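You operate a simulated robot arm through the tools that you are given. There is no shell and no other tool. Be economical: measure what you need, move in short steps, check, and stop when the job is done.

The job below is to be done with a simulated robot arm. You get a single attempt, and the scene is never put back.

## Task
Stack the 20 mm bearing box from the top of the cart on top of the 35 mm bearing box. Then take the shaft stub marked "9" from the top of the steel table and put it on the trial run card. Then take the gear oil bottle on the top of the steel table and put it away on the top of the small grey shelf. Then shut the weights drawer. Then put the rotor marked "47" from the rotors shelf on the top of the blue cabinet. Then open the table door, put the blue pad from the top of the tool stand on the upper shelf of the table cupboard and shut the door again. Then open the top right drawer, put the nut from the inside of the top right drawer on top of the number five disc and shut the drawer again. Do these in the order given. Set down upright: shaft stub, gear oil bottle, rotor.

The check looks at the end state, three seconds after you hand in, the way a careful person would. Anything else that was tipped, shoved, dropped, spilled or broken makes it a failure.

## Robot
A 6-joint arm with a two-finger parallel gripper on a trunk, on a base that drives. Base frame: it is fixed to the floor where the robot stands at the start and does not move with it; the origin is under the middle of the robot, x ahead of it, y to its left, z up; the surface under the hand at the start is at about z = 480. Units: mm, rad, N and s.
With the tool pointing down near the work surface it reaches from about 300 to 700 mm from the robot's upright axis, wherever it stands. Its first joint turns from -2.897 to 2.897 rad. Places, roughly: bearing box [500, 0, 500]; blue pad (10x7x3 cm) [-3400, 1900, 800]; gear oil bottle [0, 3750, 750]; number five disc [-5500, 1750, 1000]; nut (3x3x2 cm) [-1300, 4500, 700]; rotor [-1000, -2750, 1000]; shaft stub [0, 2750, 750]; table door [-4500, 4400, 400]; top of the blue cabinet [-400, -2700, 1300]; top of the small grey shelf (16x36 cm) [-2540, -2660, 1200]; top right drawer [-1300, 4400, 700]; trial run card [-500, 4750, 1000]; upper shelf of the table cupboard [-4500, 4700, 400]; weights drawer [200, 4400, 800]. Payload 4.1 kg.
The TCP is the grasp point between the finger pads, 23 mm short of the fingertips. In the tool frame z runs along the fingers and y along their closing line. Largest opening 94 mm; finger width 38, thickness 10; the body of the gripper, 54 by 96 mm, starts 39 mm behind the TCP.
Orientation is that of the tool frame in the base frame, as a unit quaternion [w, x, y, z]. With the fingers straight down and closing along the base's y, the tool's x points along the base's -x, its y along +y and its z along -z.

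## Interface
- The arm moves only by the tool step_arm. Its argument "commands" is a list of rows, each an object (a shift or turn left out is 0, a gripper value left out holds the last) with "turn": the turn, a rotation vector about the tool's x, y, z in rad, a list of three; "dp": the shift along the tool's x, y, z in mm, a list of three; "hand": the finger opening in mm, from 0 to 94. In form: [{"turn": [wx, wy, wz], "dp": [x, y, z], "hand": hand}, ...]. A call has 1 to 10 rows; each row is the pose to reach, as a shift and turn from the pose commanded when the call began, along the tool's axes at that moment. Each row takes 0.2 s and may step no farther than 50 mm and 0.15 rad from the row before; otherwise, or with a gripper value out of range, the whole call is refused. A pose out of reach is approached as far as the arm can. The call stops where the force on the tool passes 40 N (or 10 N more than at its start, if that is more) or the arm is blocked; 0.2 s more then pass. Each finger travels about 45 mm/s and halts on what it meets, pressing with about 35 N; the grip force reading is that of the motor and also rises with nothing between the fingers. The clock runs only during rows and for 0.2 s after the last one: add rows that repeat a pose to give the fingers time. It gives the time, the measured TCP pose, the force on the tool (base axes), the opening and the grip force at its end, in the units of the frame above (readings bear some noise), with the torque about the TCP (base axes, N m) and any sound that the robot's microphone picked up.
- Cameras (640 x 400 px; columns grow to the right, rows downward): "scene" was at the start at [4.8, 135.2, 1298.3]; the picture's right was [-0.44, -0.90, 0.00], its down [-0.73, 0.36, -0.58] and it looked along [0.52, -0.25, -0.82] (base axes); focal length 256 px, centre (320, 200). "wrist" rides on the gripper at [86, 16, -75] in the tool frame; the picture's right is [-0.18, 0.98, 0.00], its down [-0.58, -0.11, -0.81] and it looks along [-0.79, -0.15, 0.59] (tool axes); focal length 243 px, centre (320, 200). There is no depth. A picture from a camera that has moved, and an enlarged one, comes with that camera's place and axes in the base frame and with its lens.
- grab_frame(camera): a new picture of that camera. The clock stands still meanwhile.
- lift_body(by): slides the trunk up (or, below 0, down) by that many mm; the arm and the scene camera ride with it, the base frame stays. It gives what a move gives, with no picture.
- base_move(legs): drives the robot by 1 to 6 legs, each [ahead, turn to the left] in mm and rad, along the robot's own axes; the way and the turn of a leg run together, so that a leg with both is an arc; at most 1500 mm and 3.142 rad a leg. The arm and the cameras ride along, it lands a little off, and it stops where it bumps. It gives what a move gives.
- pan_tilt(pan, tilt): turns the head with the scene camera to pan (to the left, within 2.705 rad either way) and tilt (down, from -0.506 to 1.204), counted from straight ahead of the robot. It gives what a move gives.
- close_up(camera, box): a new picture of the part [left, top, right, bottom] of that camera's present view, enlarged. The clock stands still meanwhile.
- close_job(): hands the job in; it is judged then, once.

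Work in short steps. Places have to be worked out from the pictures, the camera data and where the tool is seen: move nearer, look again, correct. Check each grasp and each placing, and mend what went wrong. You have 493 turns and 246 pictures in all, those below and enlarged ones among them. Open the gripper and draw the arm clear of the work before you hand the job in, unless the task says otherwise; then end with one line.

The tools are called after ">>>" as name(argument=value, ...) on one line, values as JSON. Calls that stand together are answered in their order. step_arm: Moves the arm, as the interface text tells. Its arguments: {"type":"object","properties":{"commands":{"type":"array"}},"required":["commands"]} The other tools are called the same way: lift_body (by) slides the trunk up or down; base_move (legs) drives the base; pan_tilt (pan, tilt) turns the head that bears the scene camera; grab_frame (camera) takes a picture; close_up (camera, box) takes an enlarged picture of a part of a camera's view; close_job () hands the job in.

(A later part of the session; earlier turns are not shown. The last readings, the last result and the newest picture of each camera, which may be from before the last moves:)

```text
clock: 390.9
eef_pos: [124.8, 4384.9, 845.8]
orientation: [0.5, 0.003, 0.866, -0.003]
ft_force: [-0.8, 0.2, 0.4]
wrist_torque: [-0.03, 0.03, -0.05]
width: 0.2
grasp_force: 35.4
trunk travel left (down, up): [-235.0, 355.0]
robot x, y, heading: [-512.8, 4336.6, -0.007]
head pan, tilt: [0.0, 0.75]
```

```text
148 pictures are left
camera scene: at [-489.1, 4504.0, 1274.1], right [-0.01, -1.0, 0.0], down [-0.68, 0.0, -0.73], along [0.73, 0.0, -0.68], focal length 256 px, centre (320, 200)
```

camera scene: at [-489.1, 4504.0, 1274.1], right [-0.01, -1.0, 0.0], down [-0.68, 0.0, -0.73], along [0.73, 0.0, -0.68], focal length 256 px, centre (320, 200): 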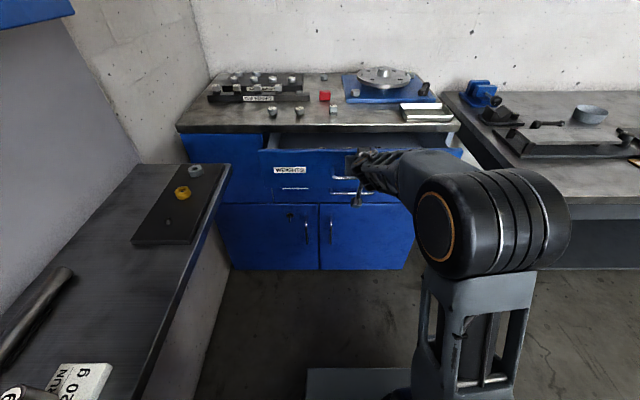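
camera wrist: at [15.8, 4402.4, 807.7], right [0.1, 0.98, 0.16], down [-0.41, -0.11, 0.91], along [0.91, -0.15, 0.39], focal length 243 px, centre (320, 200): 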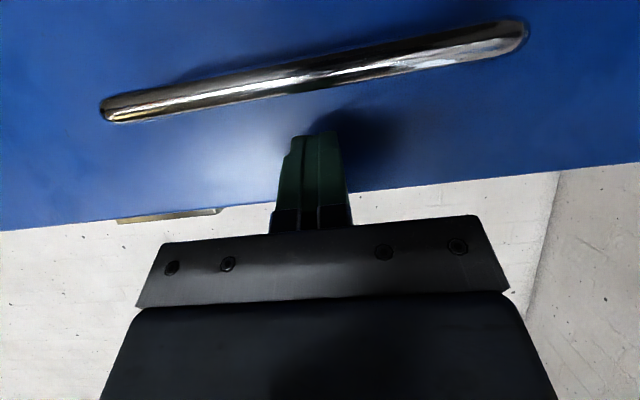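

The drawer is sliding shut. I keep pushing until it meets its stop.

>>> step_arm(commands=[{"dp": [-8, 0, 14]}, {"dp": [-15, 0, 26]}, {"dp": [-22, 0, 38]}, {"dp": [-29, 0, 50]}, {"dp": [-36, 0, 62]}, {"dp": [-43, 0, 74]}, {"dp": [-50, 0, 86]}])

>>> grab_frame(camera="scene")

```text
clock: 392.5
eef_pos: [224.4, 4385.1, 844.9]
orientation: [0.501, 0.003, 0.866, -0.002]
ft_force: [-0.6, 0.1, 0.0]
wrist_torque: [-0.02, -0.02, 0.01]
width: 0.1
grasp_force: 35.0
trunk travel left (down, up): [-235.0, 355.0]
robot x, y, heading: [-514.4, 4335.6, -0.01]
head pan, tilt: [0.0, 0.75]
```

```text
147 pictures are left
camera scene: at [-489.0, 4504.0, 1274.1], right [-0.01, -1.0, 0.0], down [-0.68, 0.0, -0.73], along [0.73, 0.0, -0.68], focal length 256 px, centre (320, 200)
```

scene: 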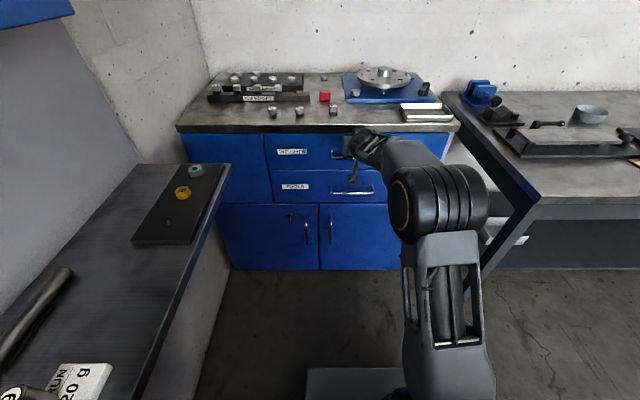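

Almost flush. I push the last bit gently.

>>> step_arm(commands=[{"dp": [-3, 0, 5]}, {"dp": [-6, 0, 10]}, {"dp": [-9, 0, 15]}, {"dp": [-12, 0, 21]}, {"dp": [-12, 0, 21]}])

>>> close_up(camera="scene", box=[170, 100, 480, 280])

```text
clock: 393.1
eef_pos: [229.3, 4384.3, 845.4]
orientation: [0.498, 0.004, 0.867, -0.003]
ft_force: [-28.0, -1.4, 6.2]
wrist_torque: [-0.06, -0.32, -0.05]
width: 0.1
grasp_force: 34.8
trunk travel left (down, up): [-235.0, 355.0]
robot x, y, heading: [-513.3, 4339.0, -0.007]
head pan, tilt: [0.0, 0.75]
stopped in row 3: the force on the tool passed its limit at 49 N (the readings are from after the stop); the commanded pose is now the measured one
```

```text
2.06 times, centred on (325, 190) of scene
camera zoom: at [-493.4, 4503.9, 1274.4], right [-0.01, -1.0, 0.0], down [-0.68, 0.0, -0.73], along [0.73, 0.0, -0.68], focal length 530 px, centre (310, 221)
```

zoom: 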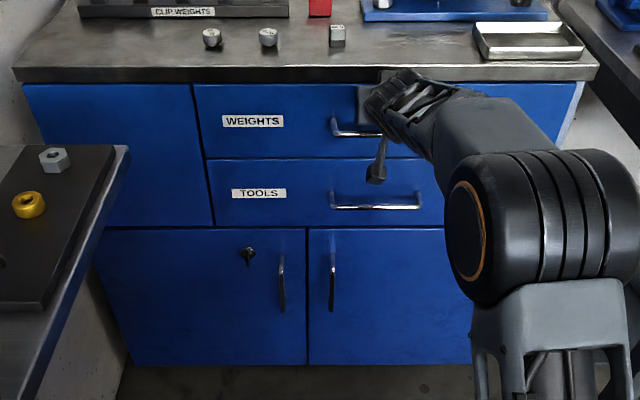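

The weights drawer is flush. I withdraw the hand, raise, and head back to the storage room for the rotor.

>>> step_arm(commands=[{"dp": [22, 0, -39]}, {"dp": [45, 0, -78]}, {"dp": [68, 0, -118]}, {"dp": [90, 0, -156]}, {"dp": [113, 0, -196]}, {"dp": [135, 0, -235]}, {"dp": [135, 0, -235]}])

>>> lift_body(by=120)

>>> base_move(legs=[[0, -1.564], [640, 0], [0, -1.34]])

```text
clock: 394.8
eef_pos: [-38.4, 4386.4, 845.0]
orientation: [0.496, 0.004, 0.868, -0.003]
ft_force: [0.1, -0.1, 0.0]
wrist_torque: [0.04, 0.0, -0.01]
width: 0.1
grasp_force: 35.2
trunk travel left (down, up): [-235.0, 355.0]
robot x, y, heading: [-518.2, 4335.5, -0.002]
head pan, tilt: [0.0, 0.75]
```

```text
clock: 396.2
eef_pos: [-35.5, 4386.9, 964.2]
orientation: [0.497, 0.003, 0.868, -0.002]
ft_force: [0.2, -0.5, -1.0]
wrist_torque: [-0.03, 0.02, -0.02]
width: 0.0
grasp_force: 34.2
trunk travel left (down, up): [-355.0, 235.0]
robot x, y, heading: [-513.8, 4337.8, -0.007]
head pan, tilt: [0.0, 0.75]
```

```text
clock: 406.9
eef_pos: [-965.3, 3541.4, 965.3]
orientation: [0.058, 0.862, 0.102, -0.493]
ft_force: [0.1, 0.2, 0.2]
wrist_torque: [-0.01, -0.02, 0.0]
width: 0.2
grasp_force: 34.5
trunk travel left (down, up): [-355.0, 235.0]
robot x, y, heading: [-514.7, 3705.1, -2.904]
head pan, tilt: [0.0, 0.75]
```

I drive west to (-4450, 2800) and turn south.

>>> base_move(legs=[[0, -0.012], [1346, 0], [1346, 0], [1346, 0], [0, 1.345]])

>>> lift_body(by=-60)

```text
clock: 430.1
eef_pos: [-4448.3, 2363.9, 963.7]
orientation: [0.346, 0.621, 0.606, -0.356]
ft_force: [0.6, -0.2, 0.7]
wrist_torque: [0.01, 0.01, 0.0]
width: 0.0
grasp_force: 35.1
trunk travel left (down, up): [-355.0, 235.0]
robot x, y, heading: [-4491.9, 2840.2, -1.591]
head pan, tilt: [0.0, 0.75]
```

```text
clock: 431.1
eef_pos: [-4448.7, 2363.8, 904.5]
orientation: [0.346, 0.621, 0.606, -0.356]
ft_force: [0.5, 0.1, -1.0]
wrist_torque: [0.01, 0.04, 0.02]
width: 0.0
grasp_force: 35.5
trunk travel left (down, up): [-295.0, 295.0]
robot x, y, heading: [-4488.6, 2841.2, -1.597]
head pan, tilt: [0.0, 0.75]
```

>>> base_move(legs=[[0, 0.022], [1218, 0], [1218, 0]])

```text
clock: 443.4
eef_pos: [-4424.3, -79.8, 904.2]
orientation: [0.352, 0.612, 0.616, -0.35]
ft_force: [-0.3, 0.3, 0.7]
wrist_torque: [0.0, 0.01, 0.01]
width: 0.0
grasp_force: 35.2
trunk travel left (down, up): [-295.0, 295.0]
robot x, y, heading: [-4479.0, 395.8, -1.563]
head pan, tilt: [0.0, 0.75]
```

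Now the diagonal, south into storage and east toward the rotors.

>>> base_move(legs=[[0, 1.115], [1474, 0], [0, -1.123], [1180, 0], [0, 1.571]])

```text
clock: 465.8
eef_pos: [-2656.6, -1368.0, 904.8]
orientation: [0.497, 0.005, 0.868, -0.003]
ft_force: [-0.1, 0.4, -1.0]
wrist_torque: [0.05, -0.03, -0.03]
width: 0.0
grasp_force: 34.7
trunk travel left (down, up): [-295.0, 295.0]
robot x, y, heading: [-3134.6, -1418.6, -0.01]
head pan, tilt: [0.0, 0.75]
```

>>> base_move(legs=[[1000, 0], [1000, 0], [0, -1.56], [350, 0]])

>>> pan_tilt(pan=0.25, tilt=0.35)

>>> grab_frame(camera="scene")

```text
clock: 481.4
eef_pos: [-1085.6, -2263.0, 904.4]
orientation: [0.349, 0.618, 0.61, -0.354]
ft_force: [-0.2, -0.5, -0.2]
wrist_torque: [0.05, 0.0, 0.02]
width: 0.2
grasp_force: 35.2
trunk travel left (down, up): [-295.0, 295.0]
robot x, y, heading: [-1132.2, -1788.1, -1.587]
head pan, tilt: [0.0, 0.75]
```

```text
clock: 482.3
eef_pos: [-1084.9, -2263.4, 904.6]
orientation: [0.349, 0.618, 0.609, -0.354]
ft_force: [0.5, -0.3, -0.3]
wrist_torque: [-0.01, 0.01, -0.02]
width: 0.0
grasp_force: 34.7
trunk travel left (down, up): [-295.0, 295.0]
robot x, y, heading: [-1132.9, -1786.8, -1.58]
head pan, tilt: [0.25, 0.351]
```

```text
145 pictures are left
camera scene: at [-944.4, -1818.6, 1369.7], right [-0.97, -0.24, 0.0], down [-0.08, 0.33, -0.94], along [0.22, -0.91, -0.34], focal length 256 px, centre (320, 200)
```

scene: 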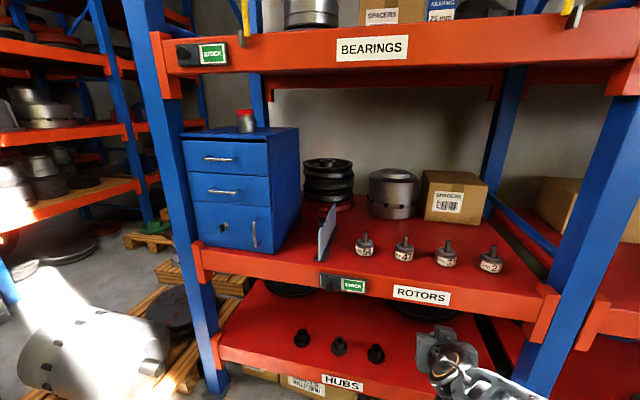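

The blue drawer cabinet stands on the rotors shelf with limited headroom. I zoom in on rotors and cabinet top.

>>> close_up(camera="scene", box=[340, 200, 540, 325])

>>> close_up(camera="scene", box=[140, 60, 340, 285])

```text
3.20 times, centred on (440, 262) of scene
camera zoom: at [-944.4, -1818.6, 1369.7], right [-0.97, -0.24, 0.0], down [-0.08, 0.33, -0.94], along [0.22, -0.91, -0.34], focal length 821 px, centre (-64, 0)
```

zoom: 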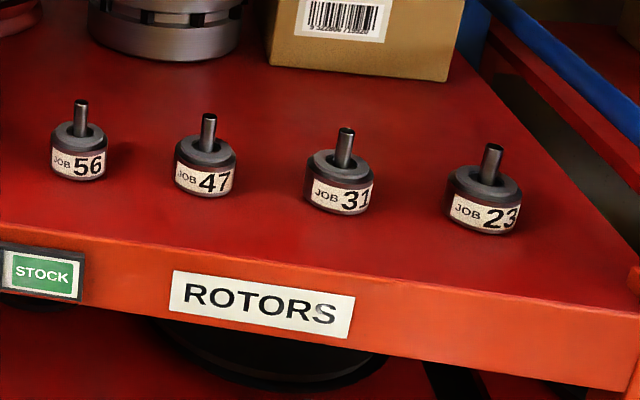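

```text
1.78 times, centred on (240, 172) of scene
camera zoom: at [-944.4, -1818.6, 1369.7], right [-0.97, -0.24, 0.0], down [-0.08, 0.33, -0.94], along [0.22, -0.91, -0.34], focal length 456 px, centre (462, 249)
```

zoom: 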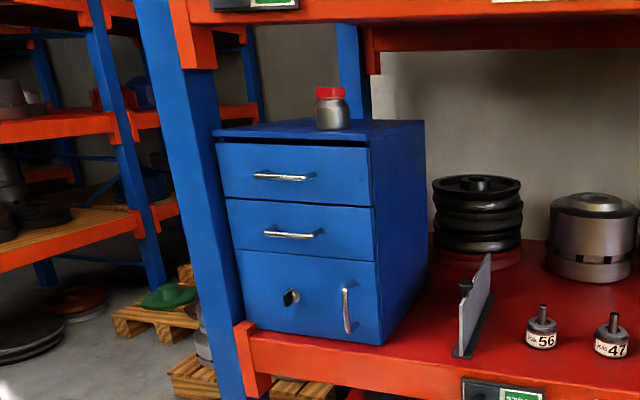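

Rotor 47 is second from left, at about (-1053, -2668): ~70 mm body with a stem. The cabinet top is at z≈1266 with ~200 mm headroom. Plan: lift the rotor by its stem from above, set it near the shelf's front edge, re-grip its body level, and carry it to the cabinet. First I make the hand vertical.

>>> lift_body(by=170)

>>> step_arm(commands=[{"turn": [0, 0.14, 0], "hand": 60}, {"turn": [0, 0.28, 0]}, {"turn": [0, 0.42, 0]}, {"turn": [0, 0.56, 0]}, {"turn": [0, 0.7, 0]}, {"turn": [0, 0.84, 0]}, {"turn": [0, 0.96, 0]}, {"turn": [0, 1.042, 0]}, {"turn": [0, 1.042, 0]}])

>>> base_move(legs=[[250, 0]])

>>> grab_frame(camera="wrist")

```text
clock: 484.2
eef_pos: [-1086.1, -2263.2, 1074.5]
orientation: [0.349, 0.617, 0.609, -0.354]
ft_force: [0.5, 0.2, 0.8]
wrist_torque: [0.0, -0.01, 0.02]
width: 0.0
grasp_force: 34.7
trunk travel left (down, up): [-465.0, 125.0]
robot x, y, heading: [-1133.2, -1790.4, -1.582]
head pan, tilt: [0.25, 0.351]
```

```text
clock: 486.2
eef_pos: [-1086.5, -2262.8, 1073.8]
orientation: [-0.001, 0.712, 0.702, 0.0]
ft_force: [-0.6, -0.4, -0.3]
wrist_torque: [0.05, 0.0, 0.01]
width: 59.8
grasp_force: 0.0
out of reach, approached as far as the arm can: row 1, 2
trunk travel left (down, up): [-465.0, 125.0]
robot x, y, heading: [-1130.2, -1784.4, -1.582]
head pan, tilt: [0.25, 0.351]
```

```text
clock: 488.0
eef_pos: [-1089.1, -2513.4, 1073.1]
orientation: [-0.001, 0.712, 0.702, 0.0]
ft_force: [0.4, 0.7, -0.5]
wrist_torque: [0.02, -0.02, 0.03]
width: 60.1
grasp_force: 0.1
trunk travel left (down, up): [-465.0, 125.0]
robot x, y, heading: [-1137.3, -2038.3, -1.583]
head pan, tilt: [0.25, 0.351]
```

```text
142 pictures are left
camera wrist: at [-1072.9, -2426.8, 1149.5], right [0.98, -0.2, 0.0], down [-0.12, -0.58, 0.81], along [-0.16, -0.79, -0.59], focal length 243 px, centre (320, 200)
```

wrist: 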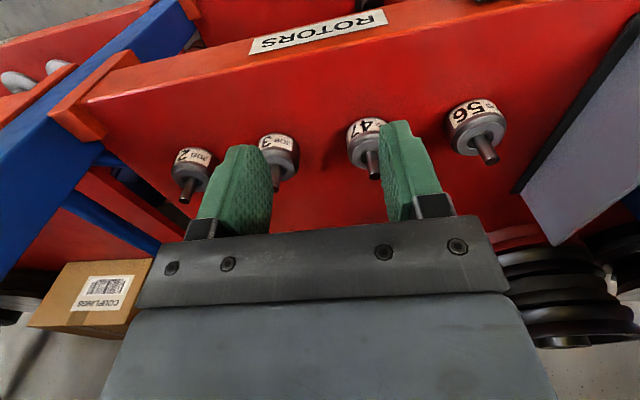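

Stem of 47 seen at (-1050, -2669), agreeing. I move above it.

>>> step_arm(commands=[{"dp": [-40, 14, 0]}, {"dp": [-80, 28, 10]}, {"dp": [-120, 41, 25]}, {"dp": [-155.5, 41, 45]}, {"dp": [-155.5, 41, 73]}, {"dp": [-155.5, 41, 73]}])

>>> grab_frame(camera="wrist")

>>> pan_tilt(pan=0.1, tilt=0.7)

>>> grab_frame(camera="scene")

```text
clock: 489.4
eef_pos: [-1050.6, -2668.9, 1002.0]
orientation: [0.0, 0.712, 0.702, 0.0]
ft_force: [-0.5, 0.3, 0.2]
wrist_torque: [0.01, 0.03, -0.03]
width: 60.1
grasp_force: 0.0
trunk travel left (down, up): [-465.0, 125.0]
robot x, y, heading: [-1136.7, -2037.7, -1.583]
head pan, tilt: [0.25, 0.351]
```

```text
141 pictures are left
camera wrist: at [-1035.0, -2581.9, 1076.8], right [0.98, -0.2, 0.0], down [-0.12, -0.58, 0.81], along [-0.16, -0.79, -0.59], focal length 243 px, centre (320, 200)
```

wrist: 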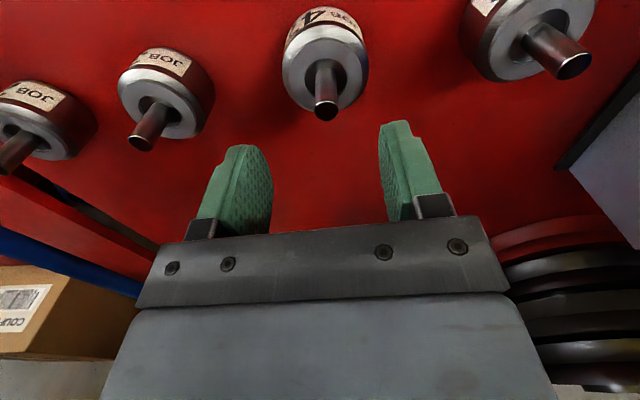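

```text
clock: 490.3
eef_pos: [-1050.6, -2669.1, 1001.0]
orientation: [-0.002, 0.713, 0.702, 0.0]
ft_force: [-0.3, -0.1, 0.1]
wrist_torque: [0.0, 0.02, 0.01]
width: 60.0
grasp_force: 0.0
trunk travel left (down, up): [-465.0, 125.0]
robot x, y, heading: [-1134.2, -2036.1, -1.582]
head pan, tilt: [0.099, 0.7]
```

```text
140 pictures are left
camera scene: at [-961.6, -2063.2, 1508.4], right [-1.0, -0.09, 0.0], down [-0.06, 0.64, -0.77], along [0.07, -0.76, -0.64], focal length 256 px, centre (320, 200)
```

scene: 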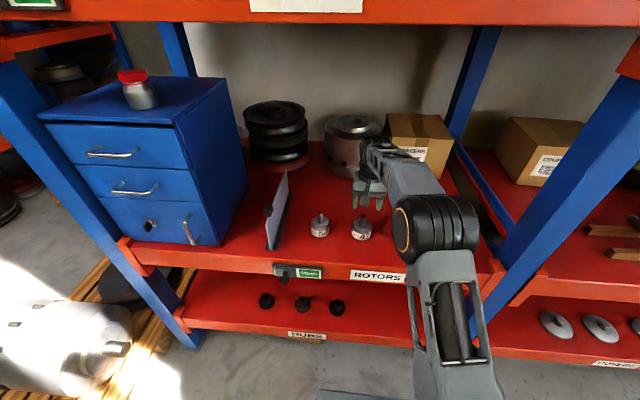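

Aligned within 2–3 mm. I lower so the fingertips straddle the stem just above the body.

>>> step_arm(commands=[{"dp": [2, 2, 35], "hand": 50}, {"dp": [2, 2, 60]}, {"dp": [2, 2, 74]}, {"dp": [2, 2, 74]}])

>>> grab_frame(camera="wrist")

```text
clock: 491.3
eef_pos: [-1048.9, -2667.2, 926.9]
orientation: [-0.001, 0.712, 0.702, 0.0]
ft_force: [0.8, 0.1, 0.2]
wrist_torque: [-0.01, -0.01, -0.01]
width: 49.9
grasp_force: 0.0
trunk travel left (down, up): [-465.0, 125.0]
robot x, y, heading: [-1137.4, -2037.6, -1.58]
head pan, tilt: [0.099, 0.7]
```

```text
139 pictures are left
camera wrist: at [-1032.5, -2580.6, 1002.1], right [0.98, -0.2, 0.0], down [-0.12, -0.58, 0.81], along [-0.16, -0.79, -0.59], focal length 243 px, centre (320, 200)
```

wrist: 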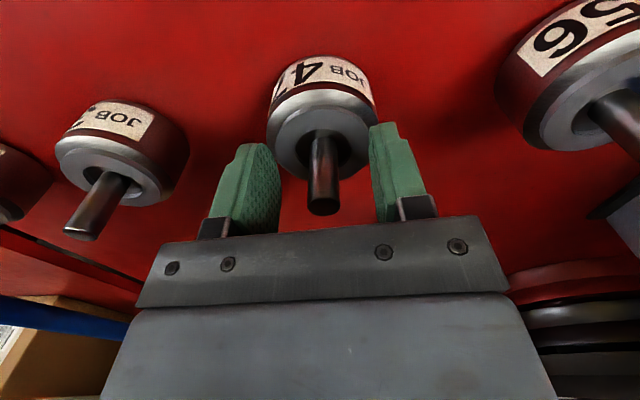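

The stem is between the pads; I close, and lift 15 mm.

>>> step_arm(commands=[{"hand": 30}, {"hand": 10}, {"hand": 5}, {"hand": 5}, {"hand": 5}])

>>> step_arm(commands=[{"dp": [0, 0, -10]}, {"dp": [0, 0, -25]}, {"dp": [0, 0, -25]}])

>>> grab_frame(camera="wrist")

```text
clock: 492.5
eef_pos: [-1047.8, -2667.1, 926.6]
orientation: [-0.001, 0.712, 0.702, 0.0]
ft_force: [3.7, -0.2, 0.0]
wrist_torque: [0.0, -0.54, 0.02]
width: 15.5
grasp_force: 35.1
trunk travel left (down, up): [-465.0, 125.0]
robot x, y, heading: [-1136.4, -2040.1, -1.581]
head pan, tilt: [0.099, 0.7]
```

```text
clock: 493.3
eef_pos: [-1049.1, -2668.2, 952.0]
orientation: [-0.002, 0.712, 0.702, 0.001]
ft_force: [0.4, -0.1, -9.3]
wrist_torque: [0.03, 0.1, -0.03]
width: 15.6
grasp_force: 35.0
trunk travel left (down, up): [-465.0, 125.0]
robot x, y, heading: [-1134.8, -2037.9, -1.585]
head pan, tilt: [0.099, 0.7]
```

```text
138 pictures are left
camera wrist: at [-1032.7, -2581.1, 1026.8], right [0.98, -0.2, 0.0], down [-0.12, -0.58, 0.8], along [-0.16, -0.79, -0.59], focal length 243 px, centre (320, 200)
```

wrist: 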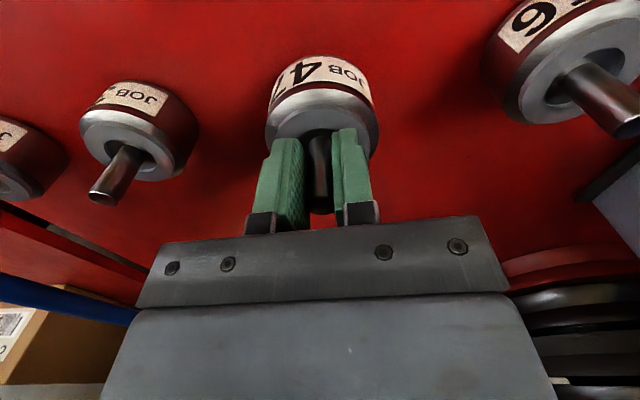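

Held (about 0.9 kg). I carry it 74 mm toward the front edge and set it down there.

>>> step_arm(commands=[{"dp": [25, 0, 0]}, {"dp": [50, 0, 0]}, {"dp": [74, 0, 0]}, {"dp": [74, 0, 15]}, {"dp": [74, 0, 22]}, {"dp": [74, 0, 24]}, {"dp": [74, 0, 24]}])

>>> step_arm(commands=[{"dp": [0, 0, 2]}, {"dp": [0, 0, 3.5]}, {"dp": [0, 0, 3.5]}])

```text
clock: 494.9
eef_pos: [-1047.1, -2594.5, 928.4]
orientation: [-0.001, 0.712, 0.702, 0.0]
ft_force: [1.9, 0.1, -6.0]
wrist_torque: [0.02, -0.21, 0.01]
width: 15.9
grasp_force: 34.7
trunk travel left (down, up): [-465.0, 125.0]
robot x, y, heading: [-1135.0, -2037.5, -1.58]
head pan, tilt: [0.099, 0.7]
```

```text
clock: 495.7
eef_pos: [-1047.5, -2593.2, 928.5]
orientation: [0.002, 0.712, 0.702, -0.002]
ft_force: [2.1, -1.3, 23.6]
wrist_torque: [0.35, 0.31, -0.01]
width: 15.5
grasp_force: 35.6
trunk travel left (down, up): [-465.0, 125.0]
robot x, y, heading: [-1132.6, -2036.6, -1.578]
head pan, tilt: [0.099, 0.7]
```

Down on the shelf. I release, rise clear, and retreat out of the rack.

>>> step_arm(commands=[{"dp": [0, 0, -3]}, {"dp": [0, 0, -3], "hand": 30}, {"dp": [0, 0, -3], "hand": 50}, {"dp": [0, 0, -3], "hand": 50}])

>>> step_arm(commands=[{"dp": [0, 0, -40]}, {"dp": [0, 0, -85]}, {"dp": [40, 0, -110]}, {"dp": [85, 0, -115]}, {"dp": [130, 0, -115]}, {"dp": [175, 0, -115]}, {"dp": [200, 0, -115]}])

>>> base_move(legs=[[-150, 0]])

>>> grab_frame(camera="scene")

```text
clock: 496.7
eef_pos: [-1047.8, -2592.9, 926.7]
orientation: [-0.001, 0.712, 0.702, 0.0]
ft_force: [0.0, 0.1, 0.1]
wrist_torque: [0.01, 0.0, 0.02]
width: 50.0
grasp_force: 0.2
trunk travel left (down, up): [-465.0, 125.0]
robot x, y, heading: [-1136.6, -2035.1, -1.587]
head pan, tilt: [0.099, 0.7]
```

```text
clock: 498.3
eef_pos: [-1044.9, -2393.5, 1043.2]
orientation: [-0.001, 0.712, 0.702, 0.0]
ft_force: [-0.2, 1.1, -0.9]
wrist_torque: [-0.01, 0.03, 0.0]
width: 50.1
grasp_force: 0.1
trunk travel left (down, up): [-465.0, 125.0]
robot x, y, heading: [-1137.4, -2036.1, -1.583]
head pan, tilt: [0.099, 0.7]
```

```text
clock: 499.6
eef_pos: [-1044.2, -2244.3, 1043.4]
orientation: [0.0, 0.713, 0.701, 0.0]
ft_force: [-0.4, -0.1, -1.1]
wrist_torque: [-0.02, 0.03, 0.03]
width: 50.1
grasp_force: 0.0
trunk travel left (down, up): [-465.0, 125.0]
robot x, y, heading: [-1134.8, -1887.9, -1.587]
head pan, tilt: [0.099, 0.7]
```

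```text
137 pictures are left
camera scene: at [-960.0, -1912.9, 1508.4], right [-1.0, -0.09, 0.0], down [-0.06, 0.64, -0.77], along [0.07, -0.76, -0.64], focal length 256 px, centre (320, 200)
```

scene: 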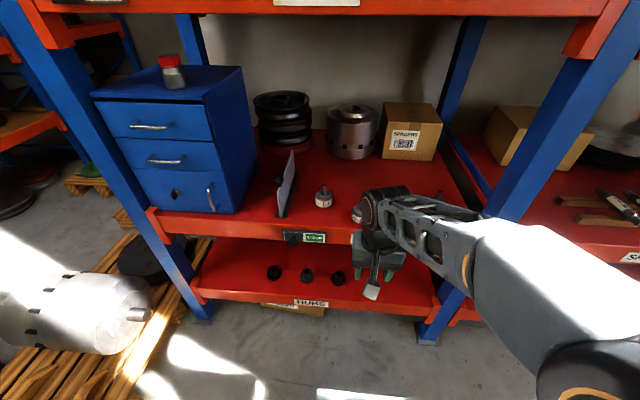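

The rotor stands near the edge. I pitch the hand forward by 70° while extending it outside the rack, then lower the trunk.

>>> step_arm(commands=[{"dp": [-17, 0, 0], "turn": [0, -0.136, 0], "hand": 86}, {"dp": [-34, 0, 0], "turn": [0, -0.272, 0]}, {"dp": [-51, 0, 0], "turn": [0, -0.408, 0]}, {"dp": [-68, 0, 0], "turn": [0, -0.544, 0]}, {"dp": [-85, 0, 0], "turn": [0, -0.68, 0]}, {"dp": [-102, 0, 0], "turn": [0, -0.816, 0]}, {"dp": [-119, 0, 0], "turn": [0, -0.952, 0]}, {"dp": [-136, 0, 0], "turn": [0, -1.088, 0]}, {"dp": [-145, 0, 0], "turn": [0, -1.22, 0]}, {"dp": [-145, 0, 0], "turn": [0, -1.22, 0]}])

>>> lift_body(by=-140)

>>> grab_frame(camera="wrist")

```text
clock: 501.8
eef_pos: [-1044.3, -2390.5, 1042.2]
orientation: [0.403, 0.583, 0.576, -0.407]
ft_force: [-0.6, -0.1, -0.3]
wrist_torque: [-0.02, 0.01, 0.0]
width: 86.2
grasp_force: 0.0
trunk travel left (down, up): [-465.0, 125.0]
robot x, y, heading: [-1135.2, -1891.3, -1.583]
head pan, tilt: [0.099, 0.7]
```

```text
clock: 503.5
eef_pos: [-1045.5, -2388.9, 903.1]
orientation: [0.401, 0.584, 0.576, -0.408]
ft_force: [0.4, 0.3, -0.6]
wrist_torque: [-0.02, -0.04, 0.01]
width: 86.1
grasp_force: 0.1
trunk travel left (down, up): [-325.0, 265.0]
robot x, y, heading: [-1134.1, -1888.1, -1.583]
head pan, tilt: [0.099, 0.7]
```

```text
136 pictures are left
camera wrist: at [-1029.2, -2289.1, 847.8], right [0.98, -0.08, 0.17], down [-0.1, 0.56, 0.82], along [-0.16, -0.83, 0.54], focal length 243 px, centre (320, 200)
```

wrist: 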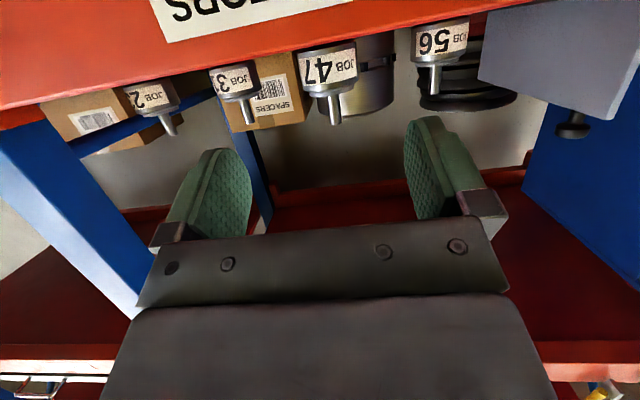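

Rotor 47 is centred ahead. I move down and forward to it in two stages.

>>> step_arm(commands=[{"dp": [-6, 0, 30]}, {"dp": [-12, 0, 60]}, {"dp": [-18, 0, 90]}, {"dp": [-21.6, 0, 109]}, {"dp": [-21.6, 0, 109]}])

>>> grab_frame(camera="wrist")

```text
clock: 504.7
eef_pos: [-1046.4, -2500.8, 885.9]
orientation: [0.402, 0.583, 0.577, -0.407]
ft_force: [0.0, 0.6, -0.6]
wrist_torque: [0.0, -0.02, 0.01]
width: 86.0
grasp_force: 0.1
trunk travel left (down, up): [-325.0, 265.0]
robot x, y, heading: [-1134.5, -1886.9, -1.585]
head pan, tilt: [0.099, 0.7]
```

```text
135 pictures are left
camera wrist: at [-1030.7, -2400.0, 830.5], right [0.98, -0.08, 0.17], down [-0.1, 0.56, 0.82], along [-0.16, -0.83, 0.54], focal length 243 px, centre (320, 200)
```

wrist: 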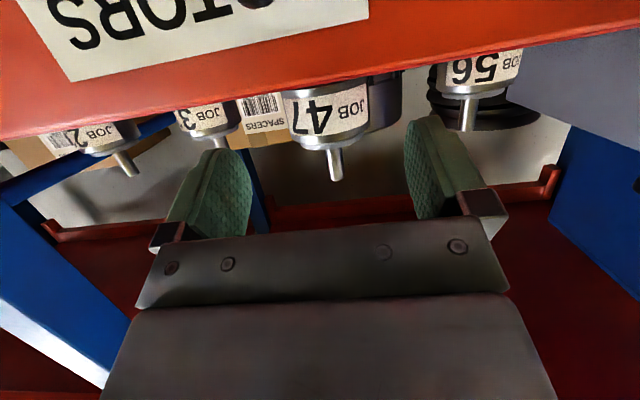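

Centred. I open to 93 and move in the last 95 mm.

>>> step_arm(commands=[{"dp": [-8, -1, 22], "hand": 93}, {"dp": [-16, -1, 45]}, {"dp": [-24, -1, 67]}, {"dp": [-32, -1, 88]}, {"dp": [-32, -1, 88]}])

>>> grab_frame(camera="wrist")

```text
clock: 505.9
eef_pos: [-1049.5, -2593.2, 883.2]
orientation: [0.401, 0.584, 0.576, -0.408]
ft_force: [0.0, -0.4, -0.6]
wrist_torque: [0.04, 0.0, -0.01]
width: 92.9
grasp_force: 0.1
trunk travel left (down, up): [-325.0, 265.0]
robot x, y, heading: [-1134.9, -1888.7, -1.583]
head pan, tilt: [0.099, 0.7]
```

```text
134 pictures are left
camera wrist: at [-1033.1, -2492.9, 830.1], right [0.98, -0.08, 0.17], down [-0.1, 0.56, 0.82], along [-0.16, -0.83, 0.54], focal length 243 px, centre (320, 200)
```

wrist: 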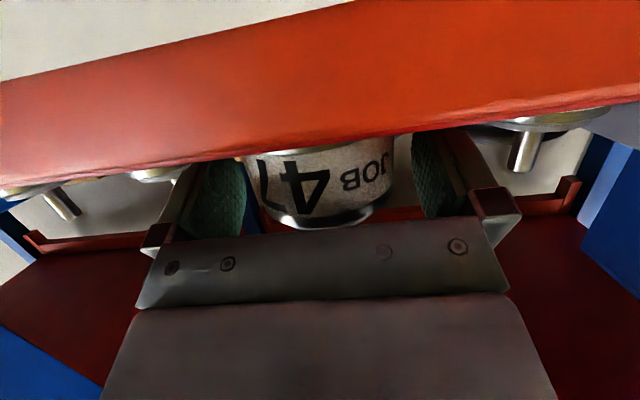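

The body is between the pads. I close on it.

>>> step_arm(commands=[{"hand": 76}, {"hand": 62}, {"hand": 55}, {"hand": 55}, {"hand": 55}])

>>> step_arm(commands=[{"dp": [-14, 0, -5]}, {"dp": [-28, 0, -10]}, {"dp": [-42, 0, -15]}, {"dp": [-42, 0, -15]}])

>>> grab_frame(camera="wrist")

```text
clock: 507.1
eef_pos: [-1049.6, -2592.9, 884.4]
orientation: [0.401, 0.584, 0.576, -0.408]
ft_force: [3.2, -0.5, 1.2]
wrist_torque: [0.04, -0.17, 0.01]
width: 65.7
grasp_force: 35.3
trunk travel left (down, up): [-325.0, 265.0]
robot x, y, heading: [-1134.8, -1883.2, -1.578]
head pan, tilt: [0.099, 0.7]
```

```text
clock: 508.1
eef_pos: [-1049.9, -2593.2, 930.2]
orientation: [0.4, 0.584, 0.576, -0.407]
ft_force: [0.4, 0.5, -8.8]
wrist_torque: [0.05, -0.01, -0.02]
width: 65.6
grasp_force: 35.0
trunk travel left (down, up): [-325.0, 265.0]
robot x, y, heading: [-1134.6, -1887.3, -1.58]
head pan, tilt: [0.099, 0.7]
```

```text
133 pictures are left
camera wrist: at [-1033.1, -2493.6, 874.2], right [0.98, -0.08, 0.17], down [-0.1, 0.56, 0.82], along [-0.16, -0.83, 0.54], focal length 243 px, centre (320, 200)
```

wrist: 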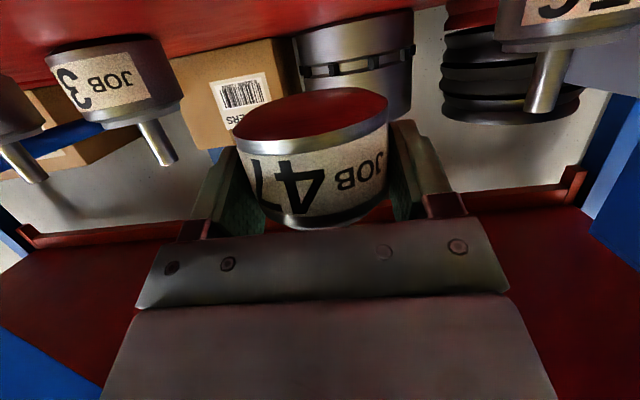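

Rotor held by its body (base 33 mm below TCP). I withdraw from the rack and drive to stand in front of the blue cabinet.

>>> step_arm(commands=[{"dp": [15, 0, -42]}, {"dp": [31, 0, -85]}, {"dp": [46, 0, -127]}, {"dp": [61, 0, -169]}, {"dp": [70, 0, -193]}, {"dp": [70, 0, -193]}])

>>> base_move(legs=[[0, 1.582], [527, 0], [0, -1.572], [60, 0]])

>>> lift_body(by=265)

>>> pan_tilt(pan=0.0, tilt=0.6)

>>> grab_frame(camera="scene")

```text
clock: 509.5
eef_pos: [-1046.0, -2389.5, 929.4]
orientation: [0.402, 0.583, 0.576, -0.408]
ft_force: [-0.1, 0.3, -9.1]
wrist_torque: [0.05, 0.01, 0.01]
width: 65.6
grasp_force: 35.5
trunk travel left (down, up): [-325.0, 265.0]
robot x, y, heading: [-1136.6, -1888.8, -1.583]
head pan, tilt: [0.099, 0.7]
```

```text
clock: 520.8
eef_pos: [-518.7, -2455.9, 929.1]
orientation: [0.402, 0.583, 0.577, -0.407]
ft_force: [0.0, -0.1, -8.5]
wrist_torque: [0.08, 0.0, 0.01]
width: 65.6
grasp_force: 35.0
trunk travel left (down, up): [-325.0, 265.0]
robot x, y, heading: [-607.2, -1950.4, -1.578]
head pan, tilt: [0.099, 0.7]
```

```text
clock: 523.5
eef_pos: [-518.8, -2455.7, 1194.5]
orientation: [0.402, 0.583, 0.577, -0.407]
ft_force: [0.6, 0.6, -9.5]
wrist_torque: [0.07, -0.01, -0.02]
width: 65.7
grasp_force: 35.0
trunk travel left (down, up): [-590.0, 0.0]
robot x, y, heading: [-608.7, -1954.4, -1.58]
head pan, tilt: [0.099, 0.7]
```

```text
clock: 524.2
eef_pos: [-518.2, -2456.6, 1195.0]
orientation: [0.401, 0.584, 0.577, -0.407]
ft_force: [0.7, 0.3, -10.3]
wrist_torque: [0.03, 0.02, 0.01]
width: 65.8
grasp_force: 35.0
trunk travel left (down, up): [-590.0, 0.0]
robot x, y, heading: [-608.2, -1951.9, -1.584]
head pan, tilt: [0.0, 0.6]
```

```text
132 pictures are left
camera scene: at [-442.7, -1984.3, 1641.9], right [-1.0, 0.01, 0.0], down [0.0, 0.57, -0.82], along [-0.01, -0.82, -0.57], focal length 256 px, centre (320, 200)
```

scene: 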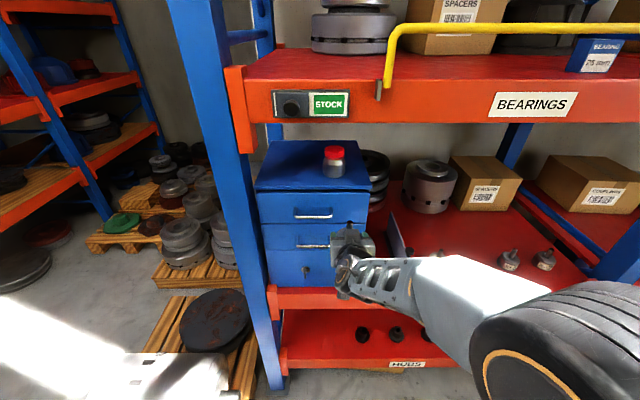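

The can on top matters for choosing the spot; I enlarge the cabinet top.

>>> close_up(camera="scene", box=[240, 110, 400, 250])

```text
2.86 times, centred on (320, 180) of scene
camera zoom: at [-442.7, -1984.3, 1641.9], right [-1.0, 0.01, 0.0], down [0.0, 0.57, -0.82], along [-0.01, -0.82, -0.57], focal length 733 px, centre (320, 257)
```

zoom: 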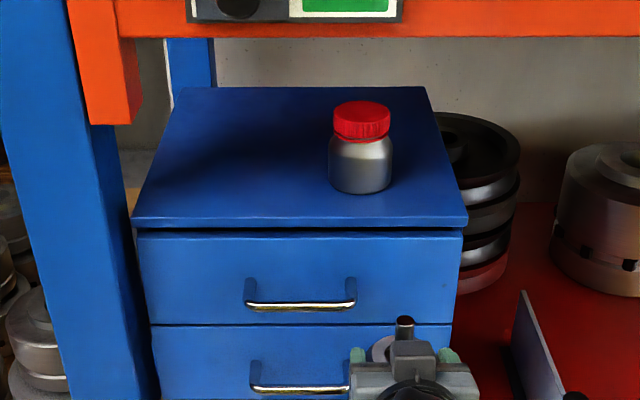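

The can stands at about (-494, -2661); I'll place the rotor at about (-375, -2645), left of it. I shift the base 145 mm east.

>>> base_move(legs=[[0, 1.58], [145, 0], [0, -1.572]])

>>> step_arm(commands=[{"dp": [-40, 0, -15]}, {"dp": [-80, 0, -29]}, {"dp": [-118, 0, -43]}, {"dp": [-118, 0, -43]}])

>>> grab_frame(camera="scene")

>>> grab_frame(camera="wrist")

```text
clock: 533.2
eef_pos: [-378.0, -2456.6, 1194.7]
orientation: [0.399, 0.586, 0.574, -0.409]
ft_force: [-0.5, 0.2, -9.0]
wrist_torque: [0.1, 0.0, 0.03]
width: 65.8
grasp_force: 34.7
trunk travel left (down, up): [-590.0, 0.0]
robot x, y, heading: [-463.3, -1954.9, -1.594]
head pan, tilt: [0.0, 0.6]
```

```text
clock: 534.2
eef_pos: [-378.8, -2458.6, 1319.1]
orientation: [0.399, 0.586, 0.574, -0.409]
ft_force: [0.1, 0.3, -9.6]
wrist_torque: [0.07, 0.03, 0.01]
width: 65.5
grasp_force: 35.0
trunk travel left (down, up): [-590.0, 0.0]
robot x, y, heading: [-464.1, -1957.7, -1.59]
head pan, tilt: [0.0, 0.6]
```

```text
130 pictures are left
camera scene: at [-297.4, -1985.9, 1641.9], right [-1.0, 0.02, 0.0], down [0.01, 0.57, -0.82], along [-0.02, -0.82, -0.57], focal length 256 px, centre (320, 200)
```

scene: 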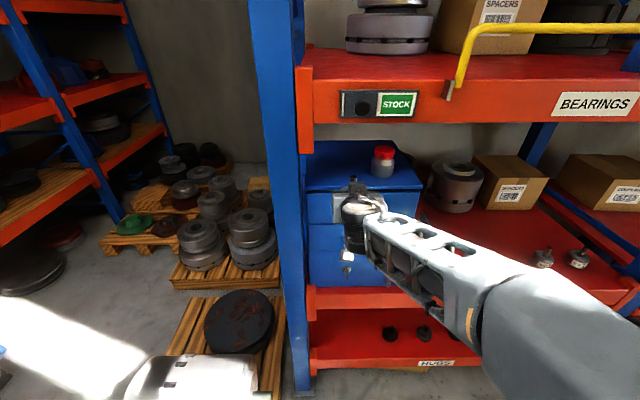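

```text
129 pictures are left
camera wrist: at [-361.5, -2357.6, 1265.4], right [0.98, -0.08, 0.17], down [-0.1, 0.56, 0.82], along [-0.17, -0.83, 0.54], focal length 243 px, centre (320, 200)
```

wrist: 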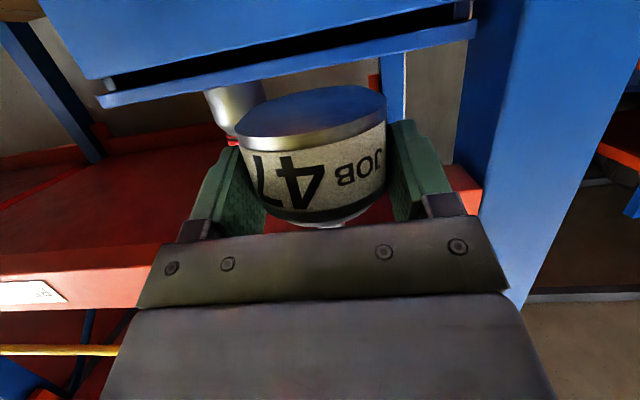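

The wrist view puts the cabinet top at z≈1280, front edge y≈-2560. I raise 20 mm and move in to y≈-2615.

>>> step_arm(commands=[{"dp": [-19, 0, -7]}, {"dp": [-34, 0, 34]}, {"dp": [-50, 0, 78]}, {"dp": [-62, 0, 112]}, {"dp": [-72.5, 0, 141]}, {"dp": [-72.5, 0, 141]}])

>>> grab_frame(camera="wrist")

>>> close_up(camera="scene", box=[260, 90, 460, 250])

```text
clock: 535.6
eef_pos: [-382.5, -2616.6, 1339.9]
orientation: [0.399, 0.586, 0.574, -0.409]
ft_force: [0.0, -0.7, -8.7]
wrist_torque: [0.09, 0.02, 0.01]
width: 65.6
grasp_force: 34.7
trunk travel left (down, up): [-590.0, 0.0]
robot x, y, heading: [-465.2, -1955.7, -1.592]
head pan, tilt: [0.0, 0.6]
```

```text
128 pictures are left
camera wrist: at [-364.9, -2515.4, 1284.5], right [0.98, -0.09, 0.17], down [-0.1, 0.56, 0.82], along [-0.17, -0.83, 0.54], focal length 243 px, centre (320, 200)
```

wrist: 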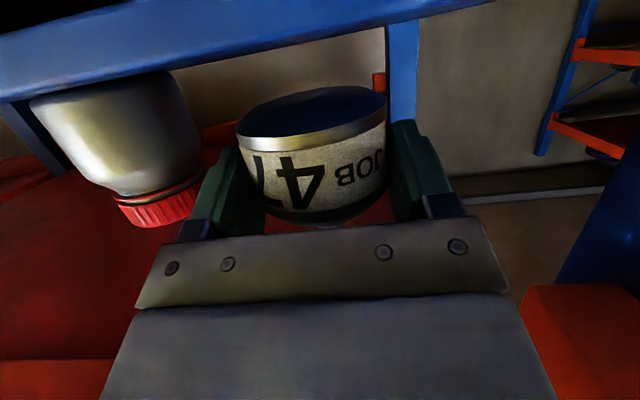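

```text
2.50 times, centred on (360, 170) of scene
camera zoom: at [-297.5, -1985.6, 1642.0], right [-1.0, 0.02, 0.0], down [0.01, 0.57, -0.82], along [-0.02, -0.82, -0.57], focal length 641 px, centre (220, 275)
```

zoom: 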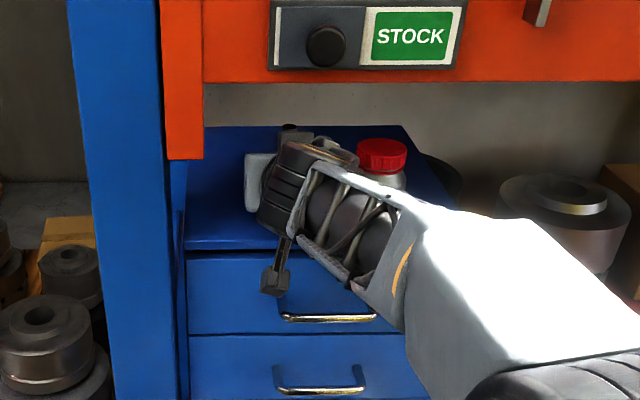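

Rotor is over the cabinet top, clear of can and upright. I lower to contact.

>>> step_arm(commands=[{"dp": [8, 0, 3]}, {"dp": [13, 0, 4.8]}, {"dp": [16, 0, 5.8]}, {"dp": [18, 0, 6.5]}, {"dp": [18, 0, 6.5]}])

>>> step_arm(commands=[{"dp": [1.9, 0, 0.7]}, {"dp": [3.8, 0, 1.4]}, {"dp": [5.6, 0, 2]}, {"dp": [5.6, 0, 2]}])

```text
clock: 536.8
eef_pos: [-380.8, -2615.6, 1318.2]
orientation: [0.398, 0.587, 0.574, -0.409]
ft_force: [0.9, -0.3, -10.1]
wrist_torque: [0.07, -0.01, -0.06]
width: 66.0
grasp_force: 34.3
trunk travel left (down, up): [-590.0, 0.0]
robot x, y, heading: [-463.6, -1953.9, -1.591]
head pan, tilt: [0.0, 0.6]
```

```text
clock: 537.8
eef_pos: [-380.9, -2615.6, 1317.8]
orientation: [0.401, 0.585, 0.573, -0.411]
ft_force: [1.5, -8.6, 15.8]
wrist_torque: [0.32, -0.13, -0.01]
width: 65.7
grasp_force: 34.3
trunk travel left (down, up): [-590.0, 0.0]
robot x, y, heading: [-466.1, -1953.7, -1.587]
head pan, tilt: [0.0, 0.6]
```

Contact. I ease back and open to 82.

>>> step_arm(commands=[{"dp": [-3, 0, -1.1]}, {"dp": [-4.2, 0, -1.5], "hand": 75}, {"dp": [-4.2, 0, -1.5], "hand": 82}, {"dp": [-4.2, 0, -1.5], "hand": 82}])

>>> grab_frame(camera="wrist")

```text
clock: 538.8
eef_pos: [-381.8, -2613.1, 1318.4]
orientation: [0.399, 0.586, 0.575, -0.409]
ft_force: [-0.2, 0.1, -0.5]
wrist_torque: [-0.01, -0.03, 0.01]
width: 82.2
grasp_force: 0.0
trunk travel left (down, up): [-590.0, 0.0]
robot x, y, heading: [-460.5, -1952.2, -1.585]
head pan, tilt: [0.0, 0.6]
```

```text
126 pictures are left
camera wrist: at [-364.5, -2514.2, 1263.8], right [0.98, -0.08, 0.17], down [-0.1, 0.56, 0.82], along [-0.17, -0.83, 0.54], focal length 243 px, centre (320, 200)
```

wrist: 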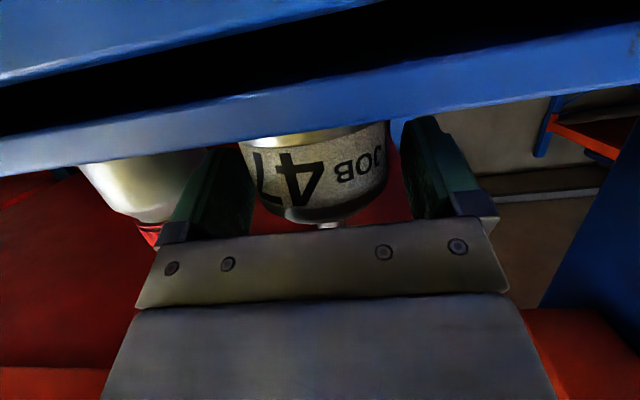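

It stands upright. I withdraw straight back.

>>> step_arm(commands=[{"dp": [8, 0, -28]}, {"dp": [20, 0, -62]}, {"dp": [35, 0, -105]}, {"dp": [50, 0, -147]}, {"dp": [65, 0, -189]}, {"dp": [65, 0, -189]}])

>>> close_up(camera="scene", box=[260, 90, 460, 250])

```text
clock: 540.2
eef_pos: [-377.7, -2414.7, 1322.0]
orientation: [0.399, 0.586, 0.574, -0.41]
ft_force: [0.3, 0.5, -0.2]
wrist_torque: [-0.02, 0.03, -0.01]
width: 82.0
grasp_force: 0.0
trunk travel left (down, up): [-590.0, 0.0]
robot x, y, heading: [-465.1, -1958.1, -1.594]
head pan, tilt: [0.0, 0.6]
```

```text
2.50 times, centred on (360, 170) of scene
camera zoom: at [-297.5, -1985.2, 1642.0], right [-1.0, 0.02, 0.0], down [0.01, 0.56, -0.83], along [-0.02, -0.82, -0.56], focal length 641 px, centre (220, 275)
```

zoom: 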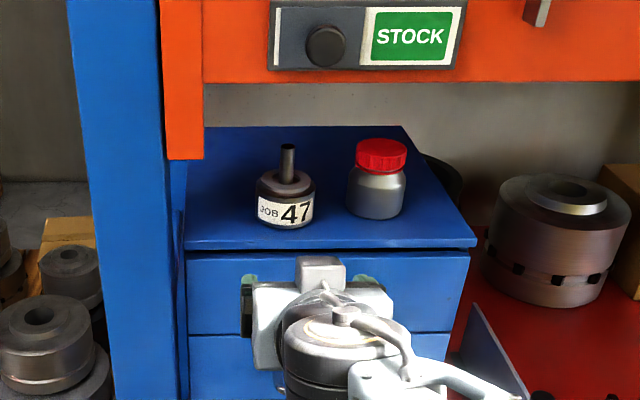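

Rotor 47 stands upright on the cabinet. Next the table door in the north-west; I lower the trunk and drive out.

>>> lift_body(by=-295)

>>> base_move(legs=[[-540, 0], [0, -1.55], [1340, 0], [1340, 0]])

```text
clock: 543.2
eef_pos: [-377.1, -2414.2, 1027.3]
orientation: [0.399, 0.586, 0.574, -0.409]
ft_force: [-1.1, -0.4, 0.4]
wrist_torque: [-0.01, 0.03, 0.0]
width: 81.8
grasp_force: 0.0
trunk travel left (down, up): [-295.0, 295.0]
robot x, y, heading: [-462.7, -1953.7, -1.594]
head pan, tilt: [0.0, 0.6]
```

```text
clock: 562.6
eef_pos: [-3579.8, -1505.0, 1027.1]
orientation: [-0.004, 0.82, -0.005, -0.572]
ft_force: [-0.3, 0.5, -0.4]
wrist_torque: [0.0, 0.01, 0.0]
width: 81.9
grasp_force: 0.1
trunk travel left (down, up): [-295.0, 295.0]
robot x, y, heading: [-3120.2, -1416.1, 3.129]
head pan, tilt: [0.0, 0.6]
```

>>> base_move(legs=[[0, -1.558], [1175, 0], [0, 1.132]])

```text
clock: 575.2
eef_pos: [-3591.1, -143.9, 1027.3]
orientation: [-0.125, 0.8, -0.178, -0.56]
ft_force: [0.8, 0.2, 0.4]
wrist_torque: [0.01, -0.01, 0.0]
width: 82.2
grasp_force: 0.0
trunk travel left (down, up): [-295.0, 295.0]
robot x, y, heading: [-3138.5, -251.1, 2.711]
head pan, tilt: [0.0, 0.6]
```

>>> base_move(legs=[[0, -0.012], [1490, 0], [0, -1.13], [1200, 0], [1100, 0]])

>>> pan_tilt(pan=0.0, tilt=0.45)

>>> grab_frame(camera="scene")

```text
clock: 596.6
eef_pos: [-4483.5, 3148.9, 1026.4]
orientation: [0.411, -0.571, 0.589, 0.398]
ft_force: [0.5, -0.5, 0.0]
wrist_torque: [0.0, 0.01, 0.02]
width: 81.9
grasp_force: 0.0
trunk travel left (down, up): [-295.0, 295.0]
robot x, y, heading: [-4404.1, 2686.3, 1.542]
head pan, tilt: [0.0, 0.6]
```

```text
clock: 597.3
eef_pos: [-4483.4, 3149.1, 1027.6]
orientation: [0.411, -0.571, 0.588, 0.398]
ft_force: [0.6, 0.2, -0.7]
wrist_torque: [0.01, -0.01, 0.02]
width: 82.0
grasp_force: 0.2
trunk travel left (down, up): [-295.0, 295.0]
robot x, y, heading: [-4400.1, 2687.9, 1.538]
head pan, tilt: [0.0, 0.45]
```

```text
124 pictures are left
camera scene: at [-4568.5, 2725.1, 1360.5], right [1.0, -0.03, 0.0], down [-0.01, -0.44, -0.9], along [0.03, 0.9, -0.44], focal length 256 px, centre (320, 200)
```

scene: 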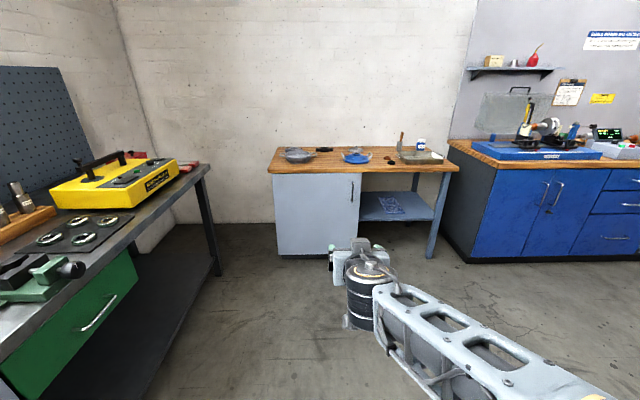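

>>> close_up(camera="scene", box=[255, 130, 475, 275])

```text
2.76 times, centred on (365, 202) of scene
camera zoom: at [-4568.5, 2725.1, 1360.5], right [1.0, -0.03, 0.0], down [-0.01, -0.44, -0.9], along [0.03, 0.9, -0.44], focal length 708 px, centre (196, 193)
```

zoom: 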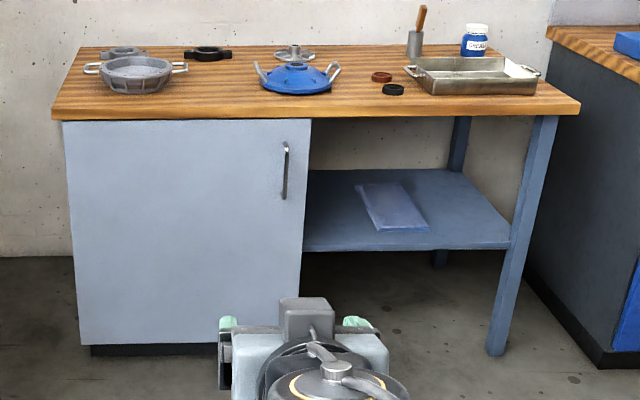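

The cupboard door (x -4835…-4240, front y≈4350) has a vertical handle near (-4290, 4330, 626), hinges on the left. I drive to stand right of the door swing.

>>> base_move(legs=[[0, -0.275], [1050, 0], [0, 0.304]])

>>> pan_tilt(pan=0.15, tilt=0.8)

>>> grab_frame(camera="scene")

```text
clock: 604.6
eef_pos: [-4191.8, 4148.7, 1027.8]
orientation: [-0.403, 0.582, -0.578, -0.405]
ft_force: [0.2, -0.4, 0.0]
wrist_torque: [-0.01, 0.01, 0.0]
width: 81.9
grasp_force: 0.0
trunk travel left (down, up): [-295.0, 295.0]
robot x, y, heading: [-4092.7, 3689.6, 1.582]
head pan, tilt: [0.0, 0.45]
```

```text
clock: 605.4
eef_pos: [-4192.1, 4148.7, 1027.6]
orientation: [-0.404, 0.582, -0.578, -0.405]
ft_force: [0.4, -0.2, -0.4]
wrist_torque: [0.04, 0.0, 0.03]
width: 81.7
grasp_force: 0.1
trunk travel left (down, up): [-295.0, 295.0]
robot x, y, heading: [-4089.3, 3689.7, 1.58]
head pan, tilt: [0.15, 0.799]
```

```text
122 pictures are left
camera scene: at [-4272.6, 3710.0, 1330.2], right [0.99, 0.16, 0.0], down [0.11, -0.71, -0.7], along [-0.11, 0.69, -0.72], focal length 256 px, centre (320, 200)
```

scene: 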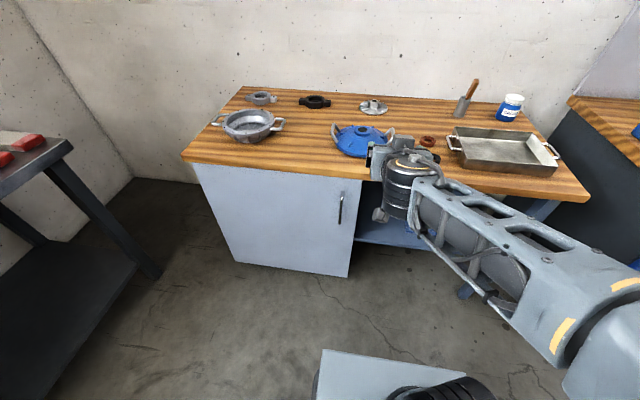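

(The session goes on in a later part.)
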